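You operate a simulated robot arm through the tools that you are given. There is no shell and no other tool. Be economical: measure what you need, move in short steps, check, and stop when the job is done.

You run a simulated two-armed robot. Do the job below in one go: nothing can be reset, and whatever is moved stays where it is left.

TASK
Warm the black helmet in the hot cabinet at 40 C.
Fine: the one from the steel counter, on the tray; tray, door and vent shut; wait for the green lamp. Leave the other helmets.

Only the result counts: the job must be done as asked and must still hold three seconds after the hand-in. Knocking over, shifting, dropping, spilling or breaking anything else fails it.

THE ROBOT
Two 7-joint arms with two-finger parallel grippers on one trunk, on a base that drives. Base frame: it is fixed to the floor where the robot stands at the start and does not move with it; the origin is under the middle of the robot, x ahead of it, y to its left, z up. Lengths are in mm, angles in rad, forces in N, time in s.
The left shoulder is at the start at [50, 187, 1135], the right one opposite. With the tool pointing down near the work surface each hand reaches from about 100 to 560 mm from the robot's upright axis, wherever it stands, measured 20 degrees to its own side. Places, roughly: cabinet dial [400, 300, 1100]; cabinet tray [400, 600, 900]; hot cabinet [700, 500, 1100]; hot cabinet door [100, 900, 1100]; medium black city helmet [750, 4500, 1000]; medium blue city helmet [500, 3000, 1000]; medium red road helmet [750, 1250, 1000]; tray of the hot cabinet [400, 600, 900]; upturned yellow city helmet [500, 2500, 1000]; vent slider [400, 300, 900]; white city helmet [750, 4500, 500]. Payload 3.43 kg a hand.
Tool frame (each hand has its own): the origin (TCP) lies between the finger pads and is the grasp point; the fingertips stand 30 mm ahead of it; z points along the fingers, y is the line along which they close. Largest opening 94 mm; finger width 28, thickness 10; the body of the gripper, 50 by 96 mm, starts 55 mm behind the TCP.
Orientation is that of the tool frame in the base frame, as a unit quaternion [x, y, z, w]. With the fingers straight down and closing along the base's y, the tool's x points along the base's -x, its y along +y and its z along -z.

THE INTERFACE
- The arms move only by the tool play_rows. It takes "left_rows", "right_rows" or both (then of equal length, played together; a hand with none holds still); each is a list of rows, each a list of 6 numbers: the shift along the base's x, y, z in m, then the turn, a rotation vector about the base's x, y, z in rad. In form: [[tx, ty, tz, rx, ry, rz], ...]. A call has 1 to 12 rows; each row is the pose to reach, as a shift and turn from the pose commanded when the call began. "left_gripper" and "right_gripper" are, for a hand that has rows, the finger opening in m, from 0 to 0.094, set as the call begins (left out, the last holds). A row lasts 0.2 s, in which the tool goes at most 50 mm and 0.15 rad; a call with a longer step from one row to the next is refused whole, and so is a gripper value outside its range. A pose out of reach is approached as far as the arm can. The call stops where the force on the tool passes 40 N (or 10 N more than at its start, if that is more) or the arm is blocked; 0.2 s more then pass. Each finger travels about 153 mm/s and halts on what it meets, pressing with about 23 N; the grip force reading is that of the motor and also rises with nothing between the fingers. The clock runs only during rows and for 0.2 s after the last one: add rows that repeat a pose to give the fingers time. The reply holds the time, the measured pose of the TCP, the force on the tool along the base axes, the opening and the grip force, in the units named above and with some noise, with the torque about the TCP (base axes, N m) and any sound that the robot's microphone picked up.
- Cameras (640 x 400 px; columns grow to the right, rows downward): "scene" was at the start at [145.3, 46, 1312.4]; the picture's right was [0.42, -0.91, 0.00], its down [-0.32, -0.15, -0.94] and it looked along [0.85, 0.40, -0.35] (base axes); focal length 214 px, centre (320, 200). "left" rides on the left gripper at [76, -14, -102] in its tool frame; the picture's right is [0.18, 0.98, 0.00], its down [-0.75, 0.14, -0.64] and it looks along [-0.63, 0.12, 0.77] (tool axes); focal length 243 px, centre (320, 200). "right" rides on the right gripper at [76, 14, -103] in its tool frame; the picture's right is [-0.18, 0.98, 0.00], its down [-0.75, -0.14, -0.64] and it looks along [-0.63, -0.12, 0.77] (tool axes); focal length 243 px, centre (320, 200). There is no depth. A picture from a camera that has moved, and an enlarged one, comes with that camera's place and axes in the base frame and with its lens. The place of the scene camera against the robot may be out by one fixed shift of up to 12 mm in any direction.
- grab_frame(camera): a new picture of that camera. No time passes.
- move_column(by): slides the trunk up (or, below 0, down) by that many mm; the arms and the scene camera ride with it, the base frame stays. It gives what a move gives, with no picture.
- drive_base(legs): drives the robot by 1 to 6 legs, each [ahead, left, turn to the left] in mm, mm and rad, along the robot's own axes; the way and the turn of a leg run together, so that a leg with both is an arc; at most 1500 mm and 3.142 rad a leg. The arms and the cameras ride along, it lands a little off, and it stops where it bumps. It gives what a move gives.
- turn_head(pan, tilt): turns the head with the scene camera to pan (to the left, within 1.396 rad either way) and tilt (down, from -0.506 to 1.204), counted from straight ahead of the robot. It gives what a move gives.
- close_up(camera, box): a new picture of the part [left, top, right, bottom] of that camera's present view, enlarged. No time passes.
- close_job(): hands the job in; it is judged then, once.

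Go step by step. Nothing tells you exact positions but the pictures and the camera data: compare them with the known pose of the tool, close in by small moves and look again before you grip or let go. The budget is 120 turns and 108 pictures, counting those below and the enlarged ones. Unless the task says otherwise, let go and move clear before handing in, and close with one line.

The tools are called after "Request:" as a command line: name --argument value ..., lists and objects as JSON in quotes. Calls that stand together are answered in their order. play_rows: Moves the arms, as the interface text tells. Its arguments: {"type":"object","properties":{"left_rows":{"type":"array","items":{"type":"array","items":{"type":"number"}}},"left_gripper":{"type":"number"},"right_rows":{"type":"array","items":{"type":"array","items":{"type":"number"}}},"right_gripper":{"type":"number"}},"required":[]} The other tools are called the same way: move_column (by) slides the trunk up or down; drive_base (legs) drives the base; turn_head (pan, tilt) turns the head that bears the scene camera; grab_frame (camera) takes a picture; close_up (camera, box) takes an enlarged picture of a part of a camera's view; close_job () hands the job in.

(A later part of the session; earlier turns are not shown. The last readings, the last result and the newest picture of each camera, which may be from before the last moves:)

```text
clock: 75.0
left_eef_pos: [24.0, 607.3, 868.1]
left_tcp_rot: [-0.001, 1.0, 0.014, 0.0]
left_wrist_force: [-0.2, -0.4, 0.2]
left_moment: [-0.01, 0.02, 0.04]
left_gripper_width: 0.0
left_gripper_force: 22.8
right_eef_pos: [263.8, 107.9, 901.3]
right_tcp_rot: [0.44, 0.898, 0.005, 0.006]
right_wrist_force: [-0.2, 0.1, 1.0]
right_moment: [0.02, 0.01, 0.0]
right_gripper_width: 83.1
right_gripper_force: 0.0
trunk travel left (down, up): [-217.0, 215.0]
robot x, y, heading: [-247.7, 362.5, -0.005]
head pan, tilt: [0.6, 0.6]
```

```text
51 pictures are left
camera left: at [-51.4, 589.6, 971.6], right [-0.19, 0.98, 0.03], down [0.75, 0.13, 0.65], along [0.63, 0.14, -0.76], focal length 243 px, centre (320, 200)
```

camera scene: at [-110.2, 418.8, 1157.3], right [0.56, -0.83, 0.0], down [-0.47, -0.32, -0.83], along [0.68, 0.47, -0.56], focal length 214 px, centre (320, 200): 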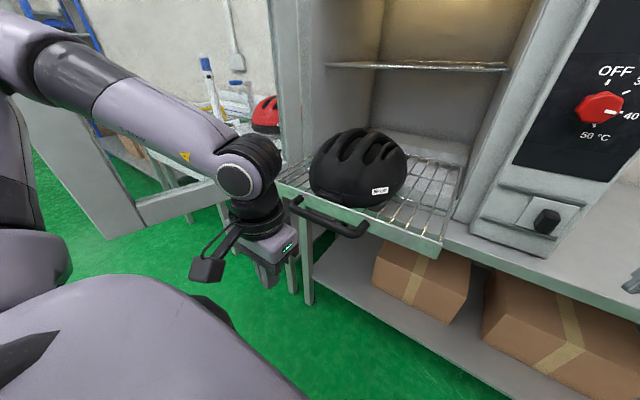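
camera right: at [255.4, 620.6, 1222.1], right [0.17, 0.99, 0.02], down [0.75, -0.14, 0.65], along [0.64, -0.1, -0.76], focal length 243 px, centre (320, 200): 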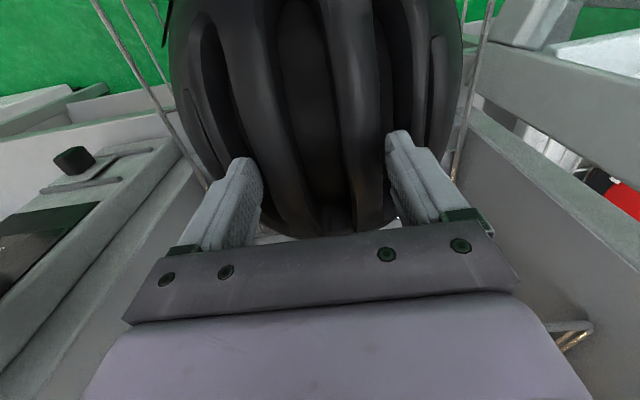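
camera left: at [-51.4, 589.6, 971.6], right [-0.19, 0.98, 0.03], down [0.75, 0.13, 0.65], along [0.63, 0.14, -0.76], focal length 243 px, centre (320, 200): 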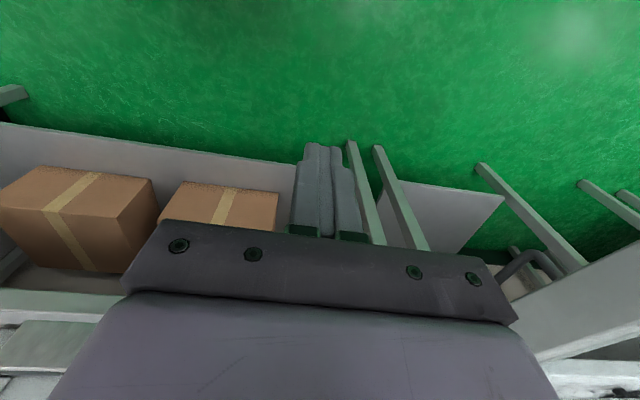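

The hand is in front of the handle at the right height; I'll advance and push.

Request:
play_rows --left_rows '[[0.03, 0, 0, 0, 0, 0], [0.06, 0, 0, 0, 0, 0], [0.09, 0, 0, 0, 0, 0], [0.11, 0, 0, 0, 0, 0], [0.13, 0, 0, 0, 0, 0], [0.15, 0, 0, 0, 0, 0], [0.165, 0, 0, 0, 0, 0], [0.18, 0, 0, 0, 0, 0], [0.195, 0, 0, 0, 0, 0], [0.21, 0, 0, 0, 0, 0]]'

Request:
grab_frame --camera "scene"

```text
clock: 77.2
left_eef_pos: [232.3, 606.4, 869.2]
left_tcp_rot: [-0.002, 1.0, 0.012, 0.001]
left_wrist_force: [-0.5, 0.3, 0.0]
left_moment: [0.05, 0.02, -0.01]
left_gripper_width: 0.0
left_gripper_force: 23.2
right_eef_pos: [262.7, 107.7, 901.6]
right_tcp_rot: [0.44, 0.898, 0.005, 0.005]
right_wrist_force: [-0.1, -0.5, -0.1]
right_moment: [0.0, -0.03, 0.0]
right_gripper_width: 83.0
right_gripper_force: 0.1
trunk travel left (down, up): [-217.0, 215.0]
robot x, y, heading: [-245.8, 361.2, -0.001]
head pan, tilt: [0.6, 0.6]
```

```text
50 pictures are left
camera scene: at [-110.2, 418.8, 1157.2], right [0.56, -0.83, 0.0], down [-0.47, -0.32, -0.83], along [0.68, 0.47, -0.56], focal length 214 px, centre (320, 200)
```

scene: 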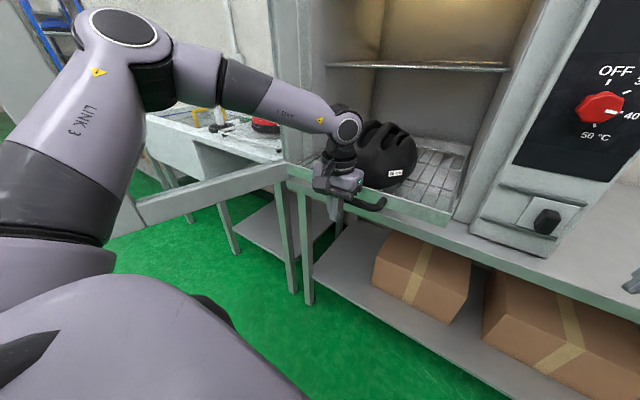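

The tray is sliding in. I'll keep pushing with the base.

Request:
drive_base --legs '[[90, 0, 0]]'

Request:
grab_frame --camera "scene"

```text
clock: 78.3
left_eef_pos: [316.7, 603.6, 868.2]
left_tcp_rot: [0.0, 1.0, 0.014, 0.0]
left_wrist_force: [-0.4, -1.5, 0.2]
left_moment: [0.01, -0.01, -0.01]
left_gripper_width: 0.3
left_gripper_force: 23.0
right_eef_pos: [347.4, 106.2, 901.2]
right_tcp_rot: [0.442, 0.897, 0.005, 0.006]
right_wrist_force: [-0.4, -0.2, 0.1]
right_moment: [-0.01, -0.01, 0.0]
right_gripper_width: 83.3
right_gripper_force: 0.1
trunk travel left (down, up): [-217.0, 215.0]
robot x, y, heading: [-158.4, 361.1, -0.005]
head pan, tilt: [0.6, 0.6]
```

```text
49 pictures are left
camera scene: at [-24.8, 418.1, 1157.2], right [0.56, -0.83, 0.0], down [-0.47, -0.32, -0.82], along [0.68, 0.46, -0.57], focal length 214 px, centre (320, 200)
```

scene: 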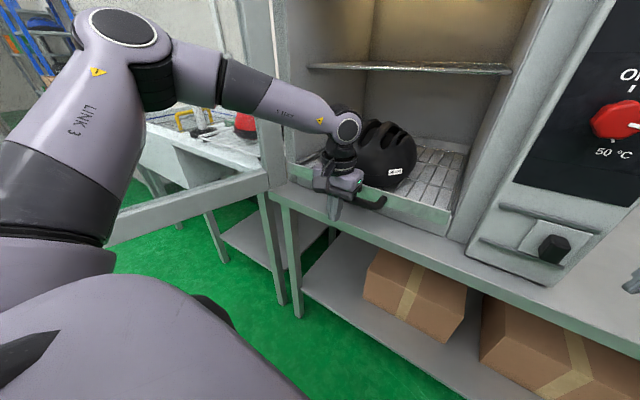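

Request:
drive_base --legs '[[35, 0, 0]]'

Request:
play_rows --left_rows '[[0.008, 0, 0, 0, 0, 0], [0.016, 0, 0, 0, 0, 0], [0.024, 0, 0, 0, 0, 0], [0.032, 0, 0, 0, 0, 0], [0.04, 0, 0, 0, 0, 0]]'

Request:
grab_frame --camera "scene"

Request:
grab_frame --camera "left"

```text
clock: 79.1
left_eef_pos: [352.7, 604.0, 869.8]
left_tcp_rot: [0.0, 1.0, 0.014, 0.002]
left_wrist_force: [0.3, -1.0, -0.2]
left_moment: [-0.02, -0.01, -0.01]
left_gripper_width: 0.0
left_gripper_force: 22.8
right_eef_pos: [382.6, 106.1, 901.8]
right_tcp_rot: [0.442, 0.897, 0.006, 0.006]
right_wrist_force: [-0.7, 0.2, 0.8]
right_moment: [-0.02, 0.03, -0.01]
right_gripper_width: 83.2
right_gripper_force: 0.1
trunk travel left (down, up): [-217.0, 215.0]
robot x, y, heading: [-123.6, 365.1, -0.006]
head pan, tilt: [0.6, 0.6]
```

```text
clock: 80.3
left_eef_pos: [391.0, 604.0, 869.9]
left_tcp_rot: [0.0, 1.0, 0.014, 0.001]
left_wrist_force: [-0.1, -0.3, 0.1]
left_moment: [-0.01, 0.0, 0.02]
left_gripper_width: 0.1
left_gripper_force: 22.6
right_eef_pos: [383.3, 105.2, 901.6]
right_tcp_rot: [0.442, 0.897, 0.005, 0.006]
right_wrist_force: [-0.9, -0.9, 0.1]
right_moment: [-0.04, 0.01, -0.04]
right_gripper_width: 82.9
right_gripper_force: 0.0
trunk travel left (down, up): [-217.0, 215.0]
robot x, y, heading: [-122.1, 361.5, -0.006]
head pan, tilt: [0.6, 0.6]
```

```text
48 pictures are left
camera scene: at [10.0, 418.0, 1157.3], right [0.56, -0.83, 0.0], down [-0.47, -0.32, -0.83], along [0.68, 0.46, -0.56], focal length 214 px, centre (320, 200)
```

scene: 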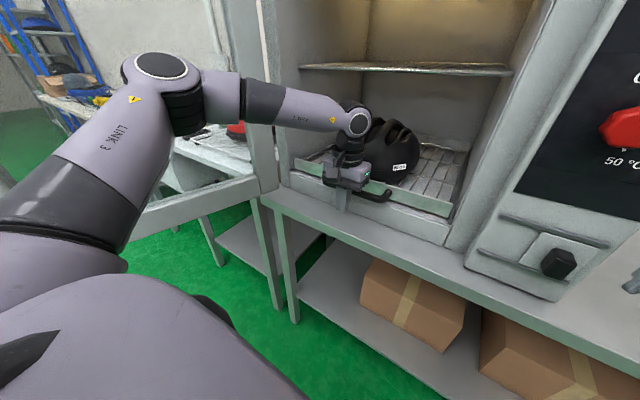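

```text
47 pictures are left
camera left: at [316.2, 587.2, 972.9], right [-0.18, 0.98, 0.03], down [0.75, 0.12, 0.65], along [0.63, 0.14, -0.76], focal length 243 px, centre (320, 200)
```

left: 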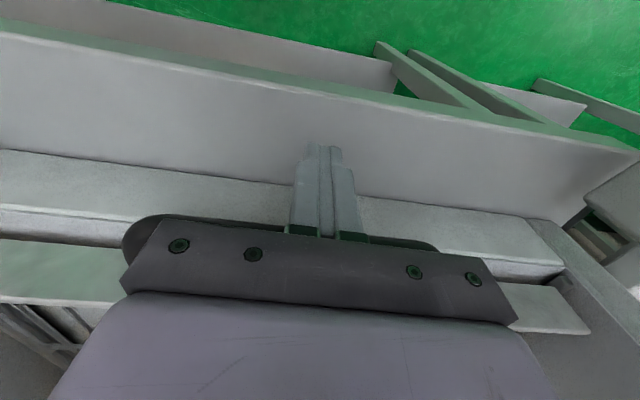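

No stop yet; the fingertips could meet the cabinet sill, so I'll raise 18 mm and keep pushing gently.

Request:
play_rows --left_rows '[[-0.004, 0, 0.009, 0, 0, 0], [-0.004, 0, 0.018, 0, 0, 0], [0.004, 0, 0.018, 0, 0, 0], [0.012, 0, 0.018, 0, 0, 0], [0.02, 0, 0.018, 0, 0, 0], [0.028, 0, 0.018, 0, 0, 0], [0.036, 0, 0.018, 0, 0, 0], [0.044, 0, 0.018, 0, 0, 0], [0.052, 0, 0.018, 0, 0, 0], [0.06, 0, 0.018, 0, 0, 0]]'

Request:
grab_frame --camera "scene"

```text
clock: 82.5
left_eef_pos: [418.9, 622.9, 888.6]
left_tcp_rot: [0.0, 1.0, 0.015, 0.001]
left_wrist_force: [-0.8, -1.0, 0.1]
left_moment: [0.02, -0.01, -0.01]
left_gripper_width: 0.3
left_gripper_force: 22.8
left hand out of reach, approached as far as the arm can: row 5, 6, 7, 8, 9, 10
right_eef_pos: [382.4, 105.4, 902.4]
right_tcp_rot: [0.441, 0.897, 0.005, 0.006]
right_wrist_force: [0.1, 0.2, -0.1]
right_moment: [-0.01, -0.02, -0.02]
right_gripper_width: 83.1
right_gripper_force: 0.0
trunk travel left (down, up): [-217.0, 215.0]
robot x, y, heading: [-127.9, 361.5, -0.006]
head pan, tilt: [0.6, 0.6]
```

```text
46 pictures are left
camera scene: at [10.0, 418.0, 1157.3], right [0.56, -0.83, 0.0], down [-0.47, -0.32, -0.83], along [0.68, 0.46, -0.56], focal length 214 px, centre (320, 200)
```

scene: 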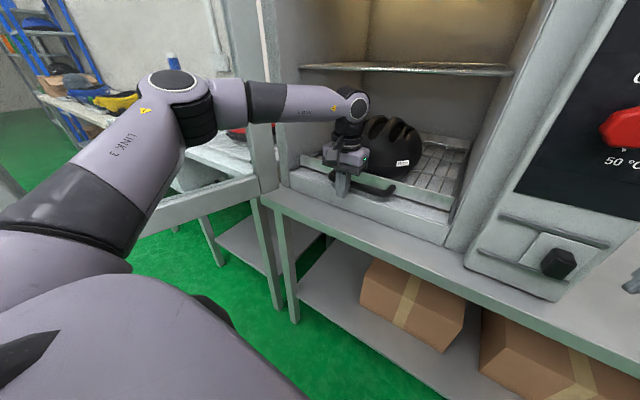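

Request:
play_rows --right_rows '[[-0.03, -0.01, 0.03, 0, 0, 0], [-0.06, -0.02, 0.06, 0, 0, 0], [-0.09, -0.03, 0.09, 0, 0, 0], [-0.12, -0.04, 0.12, 0, 0, 0], [-0.15, -0.05, 0.15, 0, 0, 0]]'

Request:
drive_base --legs '[[40, 0, 0]]'

Request:
close_up --camera "scene" --box '[240, 60, 480, 260]'

```text
clock: 83.7
left_eef_pos: [419.0, 622.0, 889.4]
left_tcp_rot: [0.0, 1.0, 0.014, 0.002]
left_wrist_force: [-0.3, 0.0, -0.5]
left_moment: [0.0, 0.01, -0.01]
left_gripper_width: 0.0
left_gripper_force: 23.1
right_eef_pos: [230.9, 55.0, 1052.7]
right_tcp_rot: [0.441, 0.897, 0.005, 0.005]
right_wrist_force: [-0.3, 0.0, -0.1]
right_moment: [0.01, 0.02, -0.01]
right_gripper_width: 83.0
right_gripper_force: 0.1
trunk travel left (down, up): [-217.0, 215.0]
robot x, y, heading: [-122.0, 363.5, -0.001]
head pan, tilt: [0.6, 0.6]
```

```text
clock: 84.6
left_eef_pos: [434.0, 623.3, 891.0]
left_tcp_rot: [0.0, 1.0, 0.016, -0.013]
left_wrist_force: [-7.0, -0.9, 2.9]
left_moment: [0.03, -0.03, -0.03]
left_gripper_width: 0.1
left_gripper_force: 22.9
right_eef_pos: [254.5, 55.7, 1052.0]
right_tcp_rot: [0.44, 0.898, 0.006, 0.006]
right_wrist_force: [-0.6, 0.4, -0.1]
right_moment: [0.02, 0.0, 0.02]
right_gripper_width: 82.9
right_gripper_force: 0.1
trunk travel left (down, up): [-217.0, 215.0]
robot x, y, heading: [-101.2, 361.5, -0.004]
head pan, tilt: [0.6, 0.6]
stopped in leg 1: the force on the tool passed its limit at 70 N (the readings are from after the stop); the commanded pose is now the measured one
```

```text
2.00 times, centred on (360, 160) of scene
camera zoom: at [32.1, 418.0, 1157.3], right [0.56, -0.83, 0.0], down [-0.47, -0.32, -0.83], along [0.68, 0.46, -0.56], focal length 429 px, centre (240, 280)
```

zoom: 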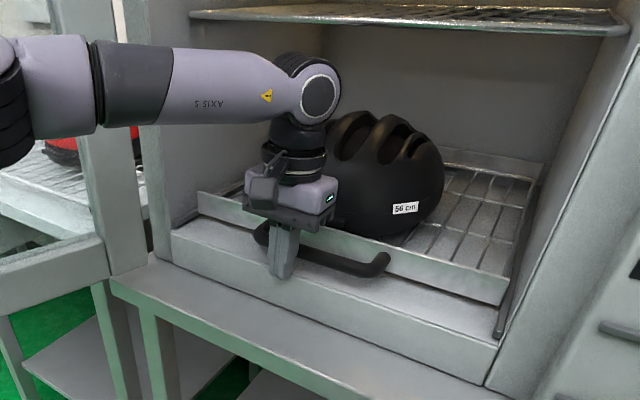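

Request:
play_rows --left_rows '[[0.003, 0, 0.003, 0, 0, 0], [0.006, 0, 0.003, 0, 0, 0], [0.01, 0, 0.003, 0, 0, 0], [0.014, 0, 0.003, 0, 0, 0]]'

Request:
grab_frame --camera "left"

```text
clock: 85.6
left_eef_pos: [435.5, 626.9, 894.7]
left_tcp_rot: [0.002, 1.0, 0.015, -0.014]
left_wrist_force: [-30.1, -5.7, -2.7]
left_moment: [0.05, 0.08, -0.53]
left_gripper_width: 0.0
left_gripper_force: 23.3
left hand out of reach, approached as far as the arm can: row 2, 3, 4
right_eef_pos: [252.8, 55.2, 1051.8]
right_tcp_rot: [0.441, 0.897, 0.006, 0.006]
right_wrist_force: [0.0, 0.1, -0.5]
right_moment: [0.01, -0.02, -0.01]
right_gripper_width: 83.1
right_gripper_force: 0.0
trunk travel left (down, up): [-217.0, 215.0]
robot x, y, heading: [-99.8, 364.9, -0.006]
head pan, tilt: [0.6, 0.6]
```

```text
44 pictures are left
camera left: at [363.0, 609.6, 1000.4], right [-0.18, 0.98, 0.03], down [0.77, 0.12, 0.62], along [0.61, 0.14, -0.78], focal length 243 px, centre (320, 200)
```

left: 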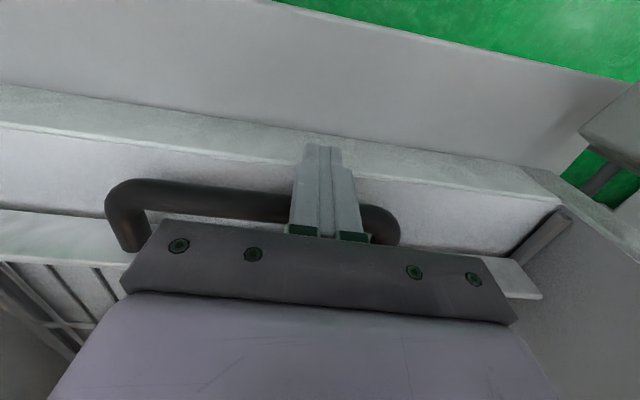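

The tray is hard against its stop, handle inside the sill. I'll withdraw the left hand, back off, and study the door.

Request:
play_rows --left_rows '[[-0.04, 0, 0, 0, 0, 0], [-0.08, 0, 0.005, 0, 0, 0], [-0.12, 0, 0.01, 0, 0, 0], [-0.16, 0, 0.03, 0, 0, 0], [-0.2, 0, 0.06, 0, 0, 0]]'

Request:
drive_base --legs '[[-400, 0, 0]]'

Request:
turn_head --pan 0.6 --tilt 0.25

Request:
grab_frame --camera "scene"

```text
clock: 86.8
left_eef_pos: [236.2, 627.8, 954.8]
left_tcp_rot: [0.001, 1.0, 0.014, -0.012]
left_wrist_force: [-0.2, -0.6, -0.7]
left_moment: [0.0, 0.0, 0.06]
left_gripper_width: 0.0
left_gripper_force: 23.0
right_eef_pos: [255.1, 55.4, 1053.2]
right_tcp_rot: [0.442, 0.897, 0.006, 0.006]
right_wrist_force: [-0.6, -0.2, -0.3]
right_moment: [0.03, -0.02, 0.02]
right_gripper_width: 83.2
right_gripper_force: 0.1
trunk travel left (down, up): [-217.0, 215.0]
robot x, y, heading: [-100.6, 359.3, -0.003]
head pan, tilt: [0.6, 0.6]
```

```text
clock: 89.3
left_eef_pos: [-174.5, 629.5, 953.5]
left_tcp_rot: [-0.005, 1.0, 0.014, -0.013]
left_wrist_force: [-0.1, 0.8, 0.4]
left_moment: [0.02, 0.01, -0.05]
left_gripper_width: 0.1
left_gripper_force: 23.0
right_eef_pos: [-151.7, 57.5, 1052.8]
right_tcp_rot: [0.435, 0.9, 0.005, 0.005]
right_wrist_force: [-0.3, 0.4, 0.4]
right_moment: [0.0, 0.02, -0.01]
right_gripper_width: 83.1
right_gripper_force: 0.1
trunk travel left (down, up): [-217.0, 215.0]
robot x, y, heading: [-509.9, 358.9, 0.008]
head pan, tilt: [0.6, 0.6]
```

```text
clock: 90.2
left_eef_pos: [-175.1, 630.4, 955.2]
left_tcp_rot: [-0.004, 1.0, 0.015, -0.013]
left_wrist_force: [0.4, 1.2, 0.2]
left_moment: [0.01, 0.0, 0.0]
left_gripper_width: 0.0
left_gripper_force: 23.0
right_eef_pos: [-150.9, 58.3, 1053.1]
right_tcp_rot: [0.435, 0.9, 0.006, 0.006]
right_wrist_force: [-0.8, -0.1, 0.5]
right_moment: [0.01, 0.02, -0.03]
right_gripper_width: 83.1
right_gripper_force: 0.0
trunk travel left (down, up): [-217.0, 215.0]
robot x, y, heading: [-512.1, 363.1, 0.011]
head pan, tilt: [0.6, 0.25]
```

```text
43 pictures are left
camera scene: at [-373.2, 421.3, 1189.4], right [0.57, -0.82, 0.0], down [-0.2, -0.14, -0.97], along [0.79, 0.56, -0.25], focal length 214 px, centre (320, 200)
```

scene: 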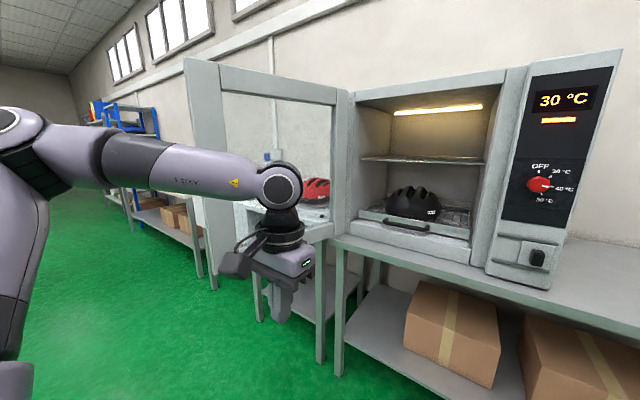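

Request:
close_up --camera "scene" --box '[160, 40, 360, 290]'

```text
1.60 times, centred on (260, 165) of scene
camera zoom: at [-373.2, 421.3, 1189.4], right [0.57, -0.82, 0.0], down [-0.2, -0.14, -0.97], along [0.79, 0.56, -0.25], focal length 343 px, centre (416, 256)
```

zoom: 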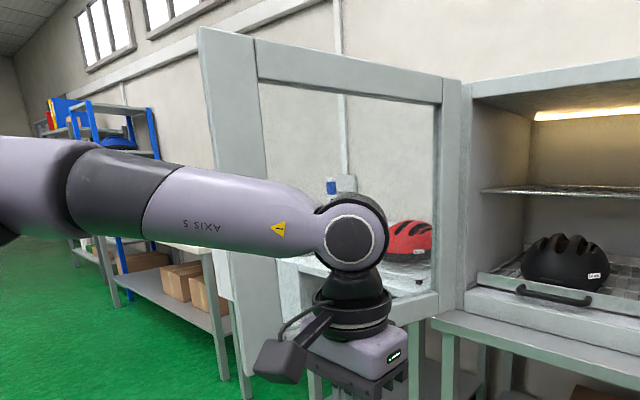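

I'll move the base left and back so the left hand can reach around the door's free edge (near [-95, 985]), and level the hand to point forward.

Request:
drive_base --legs '[[-110, 0, 0], [0, 420, 0]]'

Request:
play_rows --left_rows '[[0.01, 0, 0.01, 0, -0.14, 0], [0.02, 0, 0.02, 0, -0.28, 0], [0.03, 0, 0.03, 0, -0.42, 0], [0.04, 0, 0.04, 0, -0.56, 0], [0.05, 0, 0.05, 0, -0.7, 0], [0.06, 0, 0.06, 0, -0.84, 0], [0.07, 0, 0.07, 0, -0.98, 0], [0.08, 0, 0.08, 0, -1.12, 0], [0.09, 0, 0.09, 0, -1.26, 0], [0.1, 0, 0.1, 0, -1.4, 0], [0.11, 0, 0.105, 0, -1.54, 0]]'

Request:
grab_frame --camera "scene"

Request:
grab_frame --camera "left"

```text
clock: 95.2
left_eef_pos: [-290.4, 1047.9, 953.4]
left_tcp_rot: [-0.004, 1.0, 0.015, -0.013]
left_wrist_force: [0.5, 0.9, 0.4]
left_moment: [0.05, -0.02, -0.03]
left_gripper_width: 0.1
left_gripper_force: 22.7
right_eef_pos: [-267.4, 473.7, 1050.6]
right_tcp_rot: [0.436, 0.9, 0.006, 0.006]
right_wrist_force: [0.8, 0.2, -0.1]
right_moment: [0.0, 0.0, -0.01]
right_gripper_width: 83.2
right_gripper_force: 0.1
trunk travel left (down, up): [-217.0, 215.0]
robot x, y, heading: [-630.6, 777.3, 0.005]
head pan, tilt: [0.6, 0.25]
```

```text
clock: 97.6
left_eef_pos: [-179.6, 1046.4, 1058.7]
left_tcp_rot: [-0.013, 0.726, 0.007, 0.688]
left_wrist_force: [-0.9, 0.0, 0.3]
left_moment: [-0.02, 0.0, 0.03]
left_gripper_width: 0.0
left_gripper_force: 23.1
right_eef_pos: [-266.3, 474.8, 1052.5]
right_tcp_rot: [0.437, 0.9, 0.005, 0.005]
right_wrist_force: [0.7, 0.1, -0.1]
right_moment: [0.0, 0.01, 0.02]
right_gripper_width: 83.0
right_gripper_force: 0.0
trunk travel left (down, up): [-217.0, 215.0]
robot x, y, heading: [-623.5, 772.7, 0.003]
head pan, tilt: [0.6, 0.25]
```

```text
41 pictures are left
camera scene: at [-488.0, 838.1, 1189.4], right [0.57, -0.82, 0.0], down [-0.2, -0.14, -0.97], along [0.8, 0.55, -0.25], focal length 214 px, centre (320, 200)
```

scene: 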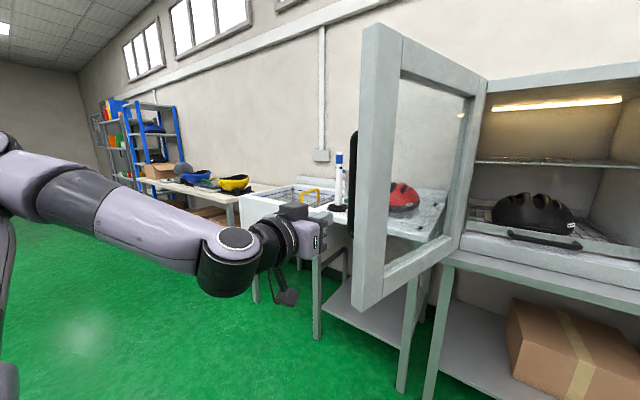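

```text
40 pictures are left
camera left: at [-284.0, 1027.7, 989.7], right [-0.04, 0.98, -0.19], down [-0.6, 0.13, 0.79], along [0.8, 0.15, 0.59], focal length 243 px, centre (320, 200)
```

left: 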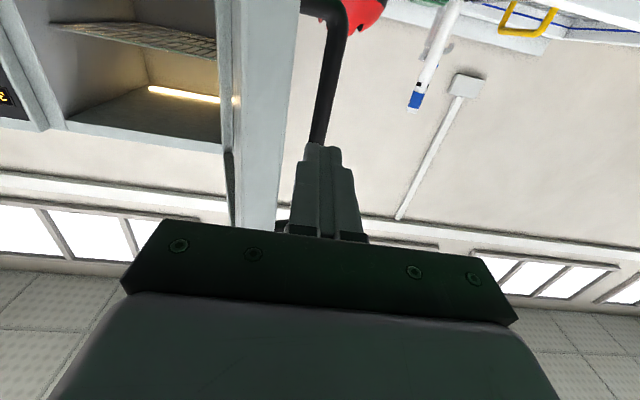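

The door carries a vertical black handle bar on its outer face near [-34, 1056], z 970–1215. I'll pass the closed fingers along its outer side and drag the door by it.

Request:
play_rows --left_rows '[[0, 0.025, 0, 0, 0, 0], [0, 0.05, 0, 0, 0, 0]]'

Request:
drive_base --legs '[[135, 0, 0]]'

Request:
grab_frame --camera "left"

Request:
grab_frame --camera "scene"

```text
clock: 98.2
left_eef_pos: [-178.9, 1096.8, 1060.1]
left_tcp_rot: [-0.012, 0.726, 0.007, 0.687]
left_wrist_force: [-0.2, 0.6, -0.3]
left_moment: [-0.01, -0.01, 0.02]
left_gripper_width: 0.0
left_gripper_force: 23.3
right_eef_pos: [-267.4, 474.1, 1052.5]
right_tcp_rot: [0.437, 0.899, 0.005, 0.006]
right_wrist_force: [0.2, -1.3, -0.7]
right_moment: [0.04, -0.01, 0.03]
right_gripper_width: 83.1
right_gripper_force: 0.1
trunk travel left (down, up): [-217.0, 215.0]
robot x, y, heading: [-625.1, 777.7, 0.003]
head pan, tilt: [0.6, 0.25]
```

```text
clock: 99.5
left_eef_pos: [-46.0, 1097.0, 1059.7]
left_tcp_rot: [-0.014, 0.727, 0.009, 0.687]
left_wrist_force: [-0.2, 0.3, 0.9]
left_moment: [-0.02, -0.02, 0.01]
left_gripper_width: 0.1
left_gripper_force: 23.1
right_eef_pos: [-135.6, 473.8, 1052.1]
right_tcp_rot: [0.437, 0.9, 0.005, 0.005]
right_wrist_force: [0.2, -0.3, 0.0]
right_moment: [0.01, -0.02, 0.02]
right_gripper_width: 82.9
right_gripper_force: 0.1
trunk travel left (down, up): [-217.0, 215.0]
robot x, y, heading: [-494.4, 779.4, 0.007]
head pan, tilt: [0.6, 0.25]
```

```text
39 pictures are left
camera left: at [-152.3, 1079.5, 990.2], right [-0.04, 0.98, -0.19], down [-0.6, 0.13, 0.79], along [0.8, 0.15, 0.59], focal length 243 px, centre (320, 200)
```

left: 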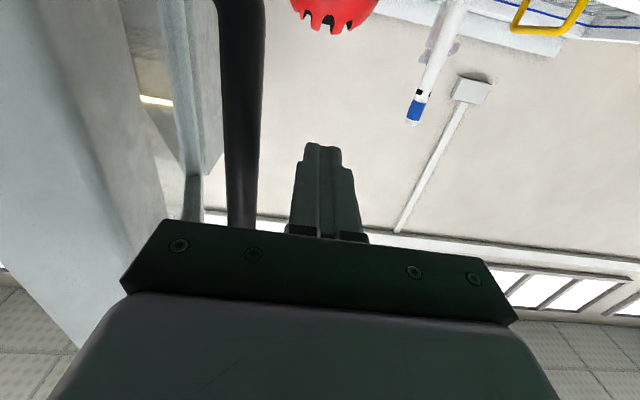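

```text
38 pictures are left
camera scene: at [-356.2, 839.0, 1189.4], right [0.57, -0.82, 0.0], down [-0.2, -0.14, -0.97], along [0.8, 0.55, -0.25], focal length 214 px, centre (320, 200)
```

scene: 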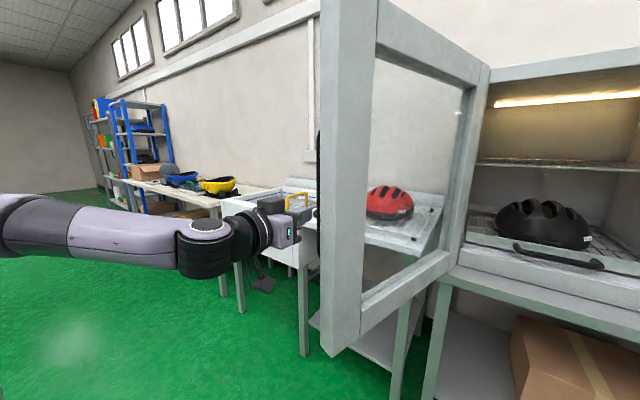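

Fingers are outside the handle bar. I'll drag the door along its arc with the base.

Request:
drive_base --legs '[[14, 0, 0], [-30, -112, 0], [-10, -84, 0], [8, -84, 0]]'

Request:
grab_frame --camera "scene"

Request:
grab_frame --camera "left"

```text
clock: 103.5
left_eef_pos: [-64.0, 818.5, 1060.7]
left_tcp_rot: [-0.015, 0.727, 0.01, 0.687]
left_wrist_force: [0.6, -0.4, -0.5]
left_moment: [-0.01, 0.0, 0.02]
left_gripper_width: 0.0
left_gripper_force: 23.0
right_eef_pos: [-149.8, 196.2, 1052.4]
right_tcp_rot: [0.434, 0.901, 0.006, 0.004]
right_wrist_force: [0.1, -0.4, 0.6]
right_moment: [-0.03, 0.0, -0.03]
right_gripper_width: 83.1
right_gripper_force: 0.1
trunk travel left (down, up): [-217.0, 215.0]
robot x, y, heading: [-509.0, 497.7, 0.014]
head pan, tilt: [0.6, 0.25]
```

```text
37 pictures are left
camera scene: at [-372.2, 558.9, 1189.5], right [0.57, -0.82, 0.0], down [-0.2, -0.14, -0.97], along [0.79, 0.56, -0.25], focal length 214 px, centre (320, 200)
```

scene: 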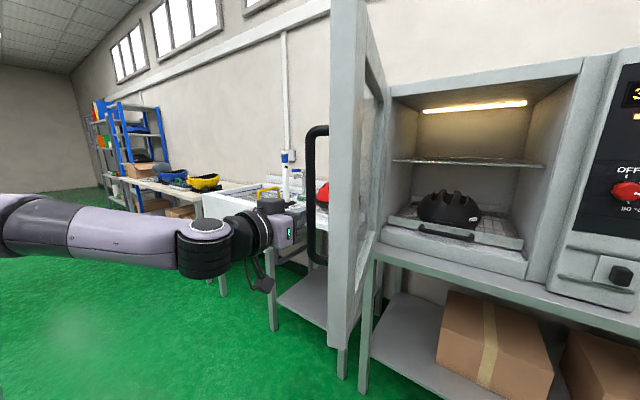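

```text
36 pictures are left
camera left: at [-169.4, 800.3, 990.4], right [-0.04, 0.98, -0.19], down [-0.6, 0.13, 0.79], along [0.8, 0.15, 0.59], focal length 243 px, centre (320, 200)
```

left: 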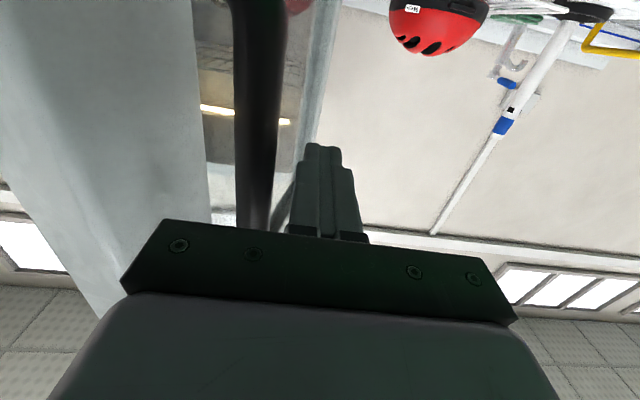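

The door follows well. I'll continue along the arc.

Request:
drive_base --legs '[[20, -81, 0], [34, -76, 0], [48, -69, 0], [56, -55, 0]]'

Request:
grab_frame --camera "scene"

Request:
grab_frame --camera "left"

```text
clock: 107.4
left_eef_pos: [97.6, 542.8, 1059.3]
left_tcp_rot: [-0.014, 0.727, 0.009, 0.687]
left_wrist_force: [0.6, -0.8, 0.6]
left_moment: [-0.01, -0.01, 0.01]
left_gripper_width: 0.2
left_gripper_force: 22.2
right_eef_pos: [11.1, -81.2, 1051.2]
right_tcp_rot: [0.435, 0.9, 0.005, 0.005]
right_wrist_force: [0.3, 0.3, 0.2]
right_moment: [-0.01, -0.01, 0.01]
right_gripper_width: 82.8
right_gripper_force: 0.0
trunk travel left (down, up): [-217.0, 215.0]
robot x, y, heading: [-347.5, 221.2, 0.01]
head pan, tilt: [0.6, 0.25]
```

```text
35 pictures are left
camera scene: at [-210.8, 282.6, 1189.4], right [0.57, -0.82, 0.0], down [-0.2, -0.14, -0.97], along [0.79, 0.56, -0.25], focal length 214 px, centre (320, 200)
```

scene: 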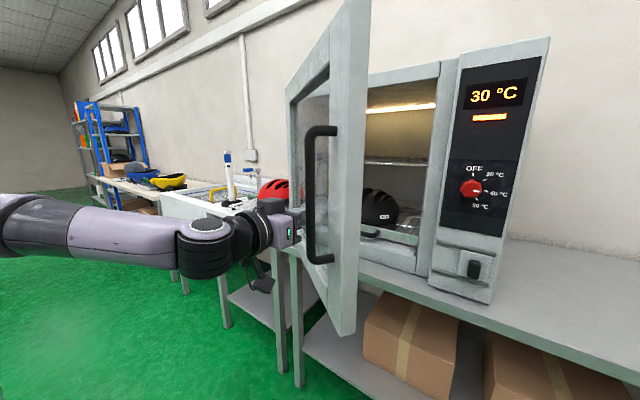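

```text
34 pictures are left
camera left: at [-7.6, 523.6, 990.4], right [-0.04, 0.98, -0.19], down [-0.6, 0.13, 0.79], along [0.8, 0.15, 0.59], focal length 243 px, centre (320, 200)
```

left: 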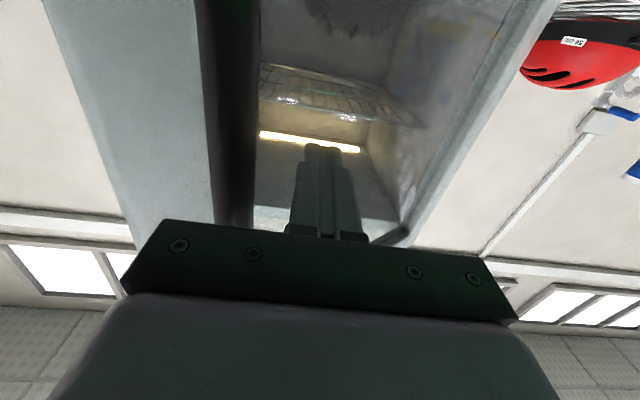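

The door is at about 40°. Now I'll back off, open the gripper and take the handle bar (≈[85, 512]) to push it fully shut.

Request:
drive_base --legs '[[-110, 0, 0], [0, -33, -0.01]]'

Request:
play_rows --left_rows '[[0, 0, 0, 0, 0, 0], [0, 0, 0, 0, 0, 0]]' --left_gripper 0.094

Request:
grab_frame --camera "left"

Request:
grab_frame --camera "scene"

```text
clock: 109.2
left_eef_pos: [-11.3, 503.7, 1060.6]
left_tcp_rot: [-0.01, 0.726, 0.005, 0.688]
left_wrist_force: [1.0, 0.5, 0.0]
left_moment: [-0.04, -0.01, 0.0]
left_gripper_width: 0.0
left_gripper_force: 22.8
right_eef_pos: [-105.3, -118.0, 1052.3]
right_tcp_rot: [0.44, 0.898, 0.005, 0.005]
right_wrist_force: [-0.4, 0.2, -0.4]
right_moment: [0.01, 0.0, -0.03]
right_gripper_width: 83.1
right_gripper_force: 0.1
trunk travel left (down, up): [-217.0, 215.0]
robot x, y, heading: [-459.4, 186.8, -0.001]
head pan, tilt: [0.6, 0.25]
```

```text
clock: 109.8
left_eef_pos: [-13.0, 503.4, 1058.6]
left_tcp_rot: [-0.01, 0.726, 0.005, 0.687]
left_wrist_force: [-0.5, -0.6, 0.2]
left_moment: [0.01, 0.02, -0.02]
left_gripper_width: 94.0
left_gripper_force: 0.0
right_eef_pos: [-104.0, -117.1, 1051.6]
right_tcp_rot: [0.44, 0.898, 0.005, 0.006]
right_wrist_force: [-0.4, -0.5, 1.0]
right_moment: [0.03, 0.02, 0.01]
right_gripper_width: 82.9
right_gripper_force: 0.0
trunk travel left (down, up): [-217.0, 215.0]
robot x, y, heading: [-463.0, 188.9, -0.007]
head pan, tilt: [0.6, 0.25]
```

```text
33 pictures are left
camera left: at [-117.4, 486.6, 990.4], right [-0.03, 0.98, -0.19], down [-0.6, 0.13, 0.79], along [0.8, 0.14, 0.59], focal length 243 px, centre (320, 200)
```

left: 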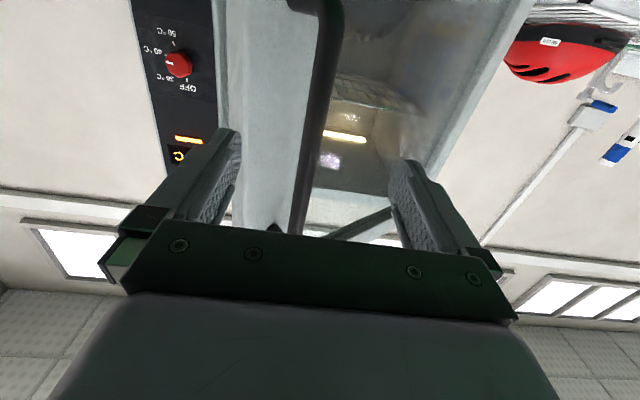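

```text
32 pictures are left
camera scene: at [-323.4, 247.9, 1189.5], right [0.56, -0.83, 0.0], down [-0.2, -0.14, -0.97], along [0.8, 0.55, -0.25], focal length 214 px, centre (320, 200)
```

scene: 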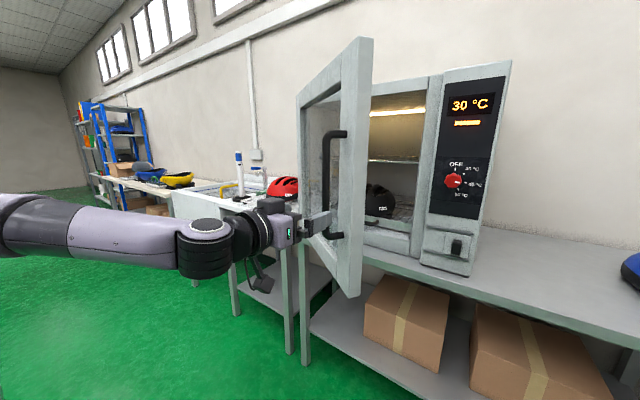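

The bar is centred between the open fingers. I'll advance and close on it.

Request:
drive_base --legs '[[95, 0, 0]]'

Request:
grab_frame --camera "left"

```text
clock: 110.9
left_eef_pos: [85.1, 504.4, 1059.9]
left_tcp_rot: [-0.011, 0.728, 0.006, 0.686]
left_wrist_force: [-0.5, -0.1, -0.8]
left_moment: [0.01, -0.03, 0.01]
left_gripper_width: 93.9
left_gripper_force: 0.1
right_eef_pos: [-6.5, -116.7, 1052.5]
right_tcp_rot: [0.44, 0.898, 0.005, 0.006]
right_wrist_force: [-0.1, 0.1, 0.8]
right_moment: [0.0, 0.03, -0.02]
right_gripper_width: 82.9
right_gripper_force: 0.1
trunk travel left (down, up): [-217.0, 215.0]
robot x, y, heading: [-371.7, 189.4, -0.001]
head pan, tilt: [0.6, 0.25]
```

```text
31 pictures are left
camera left: at [-20.9, 487.3, 990.2], right [-0.03, 0.98, -0.19], down [-0.6, 0.13, 0.79], along [0.8, 0.14, 0.59], focal length 243 px, centre (320, 200)
```

left: 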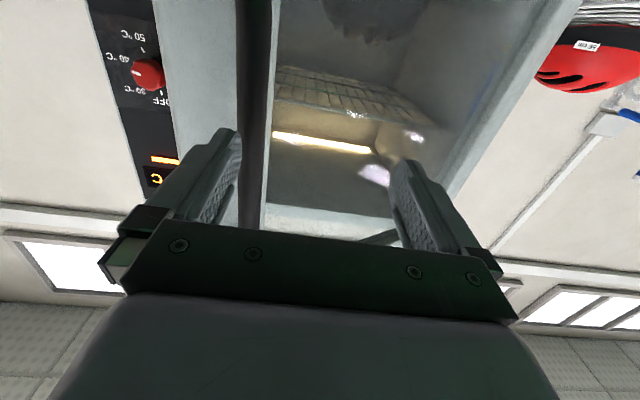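

Request:
grab_frame --camera "scene"

```text
30 pictures are left
camera scene: at [-226.4, 248.2, 1189.4], right [0.57, -0.82, 0.0], down [-0.2, -0.14, -0.97], along [0.8, 0.55, -0.25], focal length 214 px, centre (320, 200)
```

scene: 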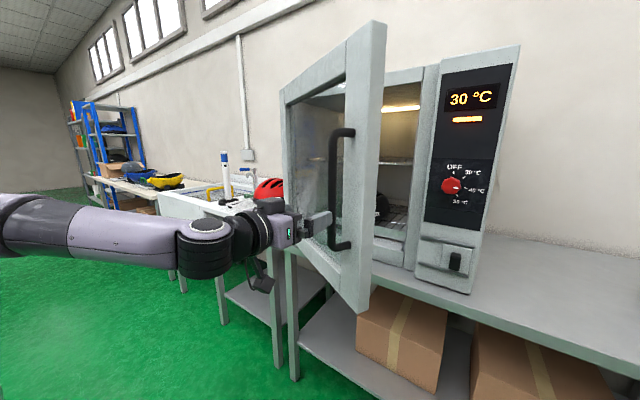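

The door swung a bit further; the bar is now near [147, 462]. I'll realign right, advance, and close on it.

Request:
drive_base --legs '[[0, -41, 0], [58, 0, 0]]'

Request:
play_rows --left_rows '[[0, 0, 0, 0, 0, 0], [0, 0, 0, 0, 0, 0], [0, 0, 0, 0, 0, 0]]' --left_gripper 0.0

Request:
grab_frame --camera "left"

```text
clock: 112.5
left_eef_pos: [143.1, 462.8, 1059.1]
left_tcp_rot: [-0.012, 0.727, 0.007, 0.686]
left_wrist_force: [-0.2, 0.1, 0.2]
left_moment: [0.01, 0.01, -0.04]
left_gripper_width: 93.9
left_gripper_force: 0.2
right_eef_pos: [51.4, -159.0, 1052.7]
right_tcp_rot: [0.439, 0.898, 0.005, 0.004]
right_wrist_force: [0.5, 0.2, 0.0]
right_moment: [0.02, 0.01, 0.02]
right_gripper_width: 83.1
right_gripper_force: 0.1
trunk travel left (down, up): [-217.0, 215.0]
robot x, y, heading: [-305.7, 149.1, 0.001]
head pan, tilt: [0.6, 0.25]
```

```text
clock: 113.3
left_eef_pos: [141.7, 461.9, 1060.2]
left_tcp_rot: [-0.01, 0.727, 0.005, 0.687]
left_wrist_force: [0.1, 0.1, -0.3]
left_moment: [0.03, 0.0, -0.02]
left_gripper_width: 0.0
left_gripper_force: 22.6
right_eef_pos: [49.5, -159.4, 1051.8]
right_tcp_rot: [0.44, 0.898, 0.005, 0.006]
right_wrist_force: [-0.2, 0.5, -0.4]
right_moment: [-0.02, 0.01, 0.0]
right_gripper_width: 83.1
right_gripper_force: 0.2
trunk travel left (down, up): [-217.0, 215.0]
robot x, y, heading: [-309.0, 151.5, 0.005]
head pan, tilt: [0.6, 0.25]
```

```text
29 pictures are left
camera left: at [36.2, 445.7, 990.3], right [-0.03, 0.98, -0.19], down [-0.6, 0.13, 0.79], along [0.8, 0.14, 0.59], focal length 243 px, centre (320, 200)
```

left: 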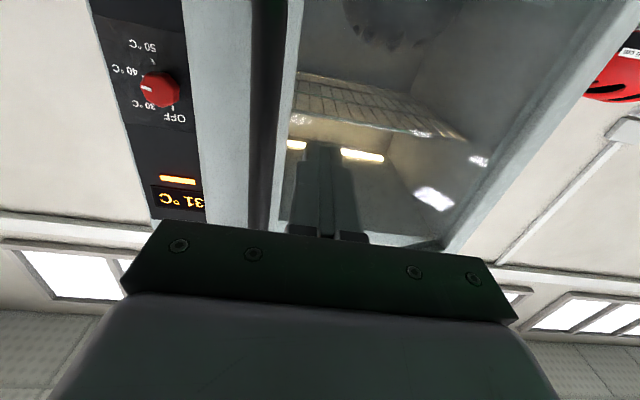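

The fingertips are beside the bar, on the door face, and the door swings easily. I'll keep pushing straight ahead.

Request:
drive_base --legs '[[140, 0, 0]]'

Request:
grab_frame --camera "scene"

Request:
grab_frame --camera "left"

```text
clock: 114.7
left_eef_pos: [278.0, 466.4, 1060.4]
left_tcp_rot: [-0.013, 0.727, 0.008, 0.686]
left_wrist_force: [0.1, -0.4, 0.8]
left_moment: [-0.01, 0.0, -0.03]
left_gripper_width: 0.1
left_gripper_force: 22.7
right_eef_pos: [189.8, -155.2, 1051.7]
right_tcp_rot: [0.436, 0.9, 0.005, 0.005]
right_wrist_force: [0.2, 1.3, -0.6]
right_moment: [0.02, 0.0, 0.02]
right_gripper_width: 83.0
right_gripper_force: 0.1
trunk travel left (down, up): [-217.0, 215.0]
robot x, y, heading: [-166.8, 145.9, 0.006]
head pan, tilt: [0.6, 0.25]
```

```text
28 pictures are left
camera scene: at [-30.4, 207.8, 1189.4], right [0.57, -0.82, 0.0], down [-0.2, -0.14, -0.97], along [0.8, 0.55, -0.25], focal length 214 px, centre (320, 200)
```

scene: 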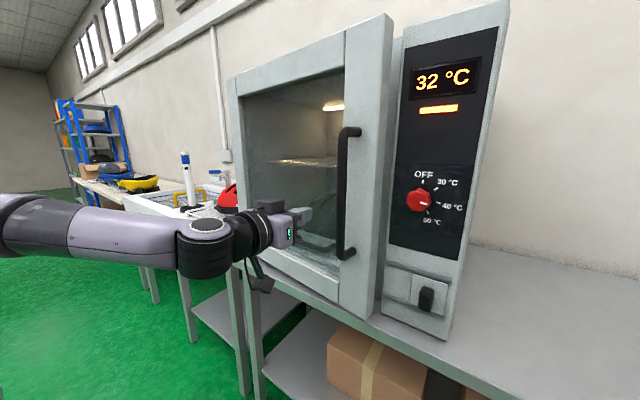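

```text
27 pictures are left
camera left: at [173.6, 448.1, 990.2], right [-0.04, 0.98, -0.19], down [-0.6, 0.13, 0.79], along [0.8, 0.15, 0.59], focal length 243 px, centre (320, 200)
```

left: 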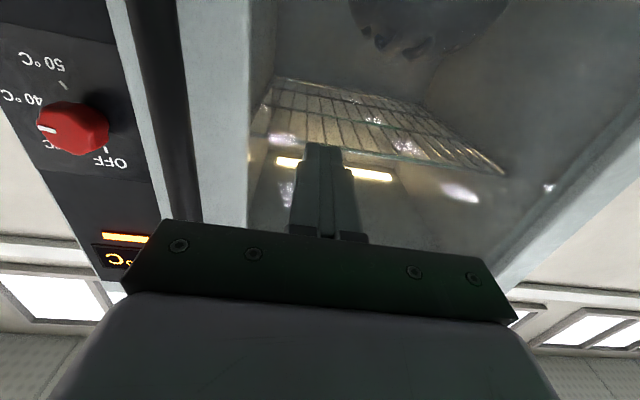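

Nearly shut. I'll shift the fingertips onto the solid door post and push the last bit.

Request:
play_rows --left_rows '[[-0.02, 0, 0, 0, 0, 0], [-0.02, -0.022, 0, 0, 0, 0], [-0.02, -0.044, 0, 0, 0, 0]]'

Request:
drive_base --legs '[[50, 0, 0]]'

Request:
grab_frame --camera "left"

```text
clock: 115.5
left_eef_pos: [275.3, 421.1, 1066.9]
left_tcp_rot: [-0.013, 0.727, 0.008, 0.686]
left_wrist_force: [-1.2, 0.8, 0.6]
left_moment: [-0.02, 0.0, -0.04]
left_gripper_width: 0.0
left_gripper_force: 23.5
left hand out of reach, approached as far as the arm can: row 1, 2, 3
right_eef_pos: [191.3, -155.7, 1051.1]
right_tcp_rot: [0.437, 0.899, 0.006, 0.005]
right_wrist_force: [-0.1, 0.0, -0.8]
right_moment: [0.0, 0.02, -0.03]
right_gripper_width: 83.1
right_gripper_force: 0.0
trunk travel left (down, up): [-217.0, 215.0]
robot x, y, heading: [-169.8, 147.8, 0.005]
head pan, tilt: [0.6, 0.25]
```

```text
clock: 116.4
left_eef_pos: [325.1, 422.0, 1066.4]
left_tcp_rot: [-0.013, 0.727, 0.008, 0.686]
left_wrist_force: [0.1, -1.0, 0.1]
left_moment: [-0.02, -0.01, 0.03]
left_gripper_width: 0.0
left_gripper_force: 22.8
right_eef_pos: [240.8, -155.5, 1051.8]
right_tcp_rot: [0.436, 0.9, 0.005, 0.006]
right_wrist_force: [0.1, -0.1, -0.5]
right_moment: [-0.01, -0.04, -0.02]
right_gripper_width: 82.7
right_gripper_force: 0.1
trunk travel left (down, up): [-217.0, 215.0]
robot x, y, heading: [-117.6, 143.7, 0.007]
head pan, tilt: [0.6, 0.25]
```

```text
26 pictures are left
camera left: at [220.4, 404.0, 997.2], right [-0.04, 0.98, -0.19], down [-0.6, 0.13, 0.79], along [0.8, 0.15, 0.58], focal length 243 px, centre (320, 200)
```

left: 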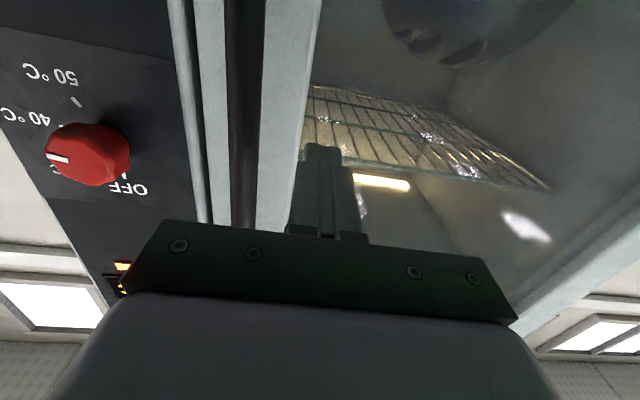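

Request:
drive_base --legs '[[30, 0, 0]]'

Request:
grab_frame --camera "scene"

```text
clock: 117.2
left_eef_pos: [354.9, 423.7, 1066.5]
left_tcp_rot: [-0.013, 0.727, 0.008, 0.687]
left_wrist_force: [0.3, -0.2, 0.6]
left_moment: [0.01, -0.04, -0.03]
left_gripper_width: 0.2
left_gripper_force: 23.2
right_eef_pos: [271.3, -155.0, 1052.9]
right_tcp_rot: [0.435, 0.9, 0.004, 0.005]
right_wrist_force: [-0.3, -0.1, -0.2]
right_moment: [0.03, -0.01, -0.01]
right_gripper_width: 82.8
right_gripper_force: 0.1
trunk travel left (down, up): [-217.0, 215.0]
robot x, y, heading: [-88.1, 147.6, 0.008]
head pan, tilt: [0.6, 0.25]
```

```text
25 pictures are left
camera scene: at [49.2, 208.7, 1189.4], right [0.57, -0.82, 0.0], down [-0.2, -0.14, -0.97], along [0.79, 0.55, -0.25], focal length 214 px, centre (320, 200)
```

scene: 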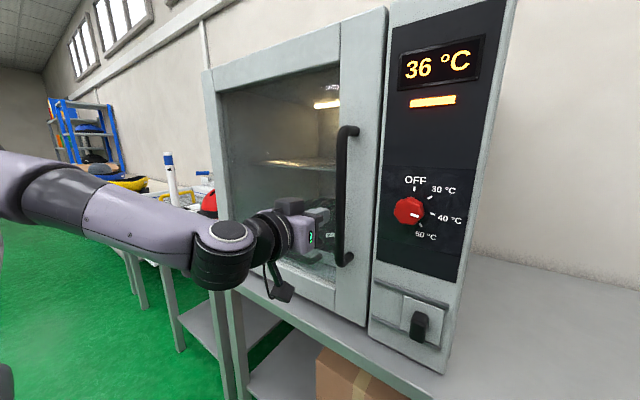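

Request:
drive_base --legs '[[20, 0, 0]]'

Request:
close_up --camera "scene" --box '[320, 20, 500, 360]'

```text
clock: 118.0
left_eef_pos: [375.9, 424.1, 1067.5]
left_tcp_rot: [-0.013, 0.726, 0.008, 0.687]
left_wrist_force: [-0.3, 1.0, 0.0]
left_moment: [0.0, 0.05, 0.01]
left_gripper_width: 0.0
left_gripper_force: 22.8
right_eef_pos: [292.5, -154.9, 1051.8]
right_tcp_rot: [0.436, 0.9, 0.005, 0.005]
right_wrist_force: [-0.1, 0.2, -0.4]
right_moment: [0.0, 0.0, 0.02]
right_gripper_width: 83.2
right_gripper_force: 0.0
trunk travel left (down, up): [-217.0, 215.0]
robot x, y, heading: [-69.7, 147.6, 0.01]
head pan, tilt: [0.6, 0.25]
```

```text
1.18 times, centred on (410, 190) of scene
camera zoom: at [69.3, 208.9, 1189.4], right [0.57, -0.82, 0.0], down [-0.2, -0.14, -0.97], along [0.79, 0.55, -0.25], focal length 252 px, centre (214, 212)
```

zoom: 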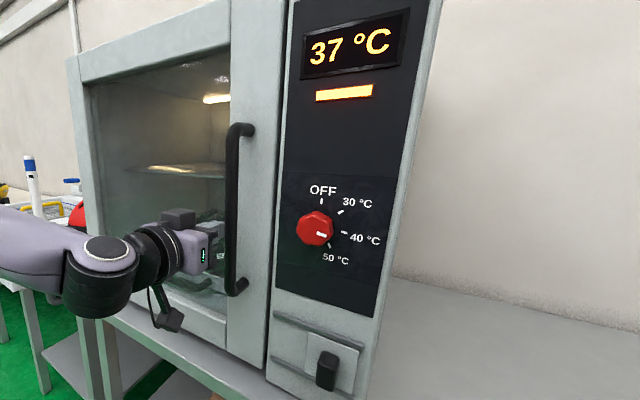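

Request:
drive_base --legs '[[15, 0, 0]]'

Request:
grab_frame --camera "scene"

```text
clock: 118.8
left_eef_pos: [389.9, 423.7, 1066.4]
left_tcp_rot: [-0.014, 0.727, 0.009, 0.687]
left_wrist_force: [-0.5, -0.9, 0.4]
left_moment: [-0.02, -0.01, 0.0]
left_gripper_width: 0.0
left_gripper_force: 22.9
right_eef_pos: [306.0, -154.9, 1053.0]
right_tcp_rot: [0.436, 0.9, 0.005, 0.005]
right_wrist_force: [-0.3, 0.0, 0.7]
right_moment: [-0.01, -0.01, 0.0]
right_gripper_width: 83.0
right_gripper_force: 0.1
trunk travel left (down, up): [-217.0, 215.0]
robot x, y, heading: [-52.7, 149.1, 0.009]
head pan, tilt: [0.6, 0.25]
```

```text
23 pictures are left
camera scene: at [83.8, 209.1, 1189.5], right [0.57, -0.82, 0.0], down [-0.2, -0.14, -0.97], along [0.79, 0.55, -0.25], focal length 214 px, centre (320, 200)
```

scene: 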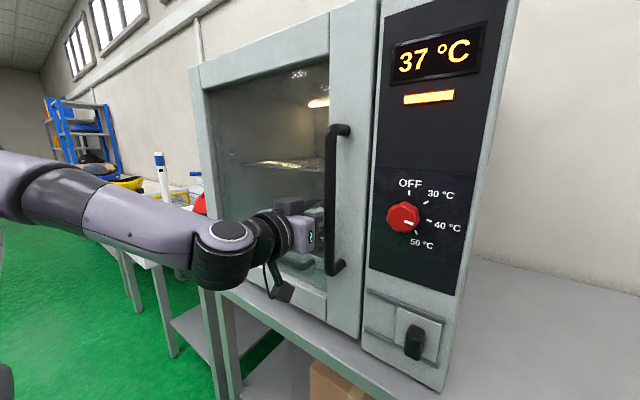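

Request:
grab_frame --camera "left"

Request:
close_up --camera "scene" --box '[180, 120, 400, 370]'

```text
22 pictures are left
camera left: at [284.4, 405.0, 997.5], right [-0.04, 0.98, -0.19], down [-0.6, 0.13, 0.79], along [0.8, 0.15, 0.59], focal length 243 px, centre (320, 200)
```

left: 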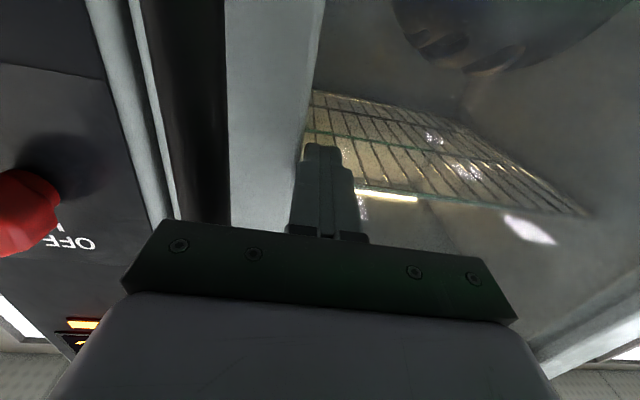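

```text
1.60 times, centred on (290, 245) of scene
camera zoom: at [83.8, 209.1, 1189.5], right [0.57, -0.82, 0.0], down [-0.2, -0.14, -0.97], along [0.79, 0.55, -0.25], focal length 343 px, centre (368, 128)
```

zoom: 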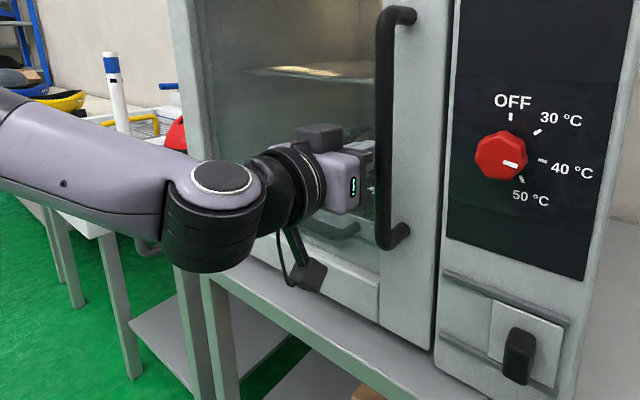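

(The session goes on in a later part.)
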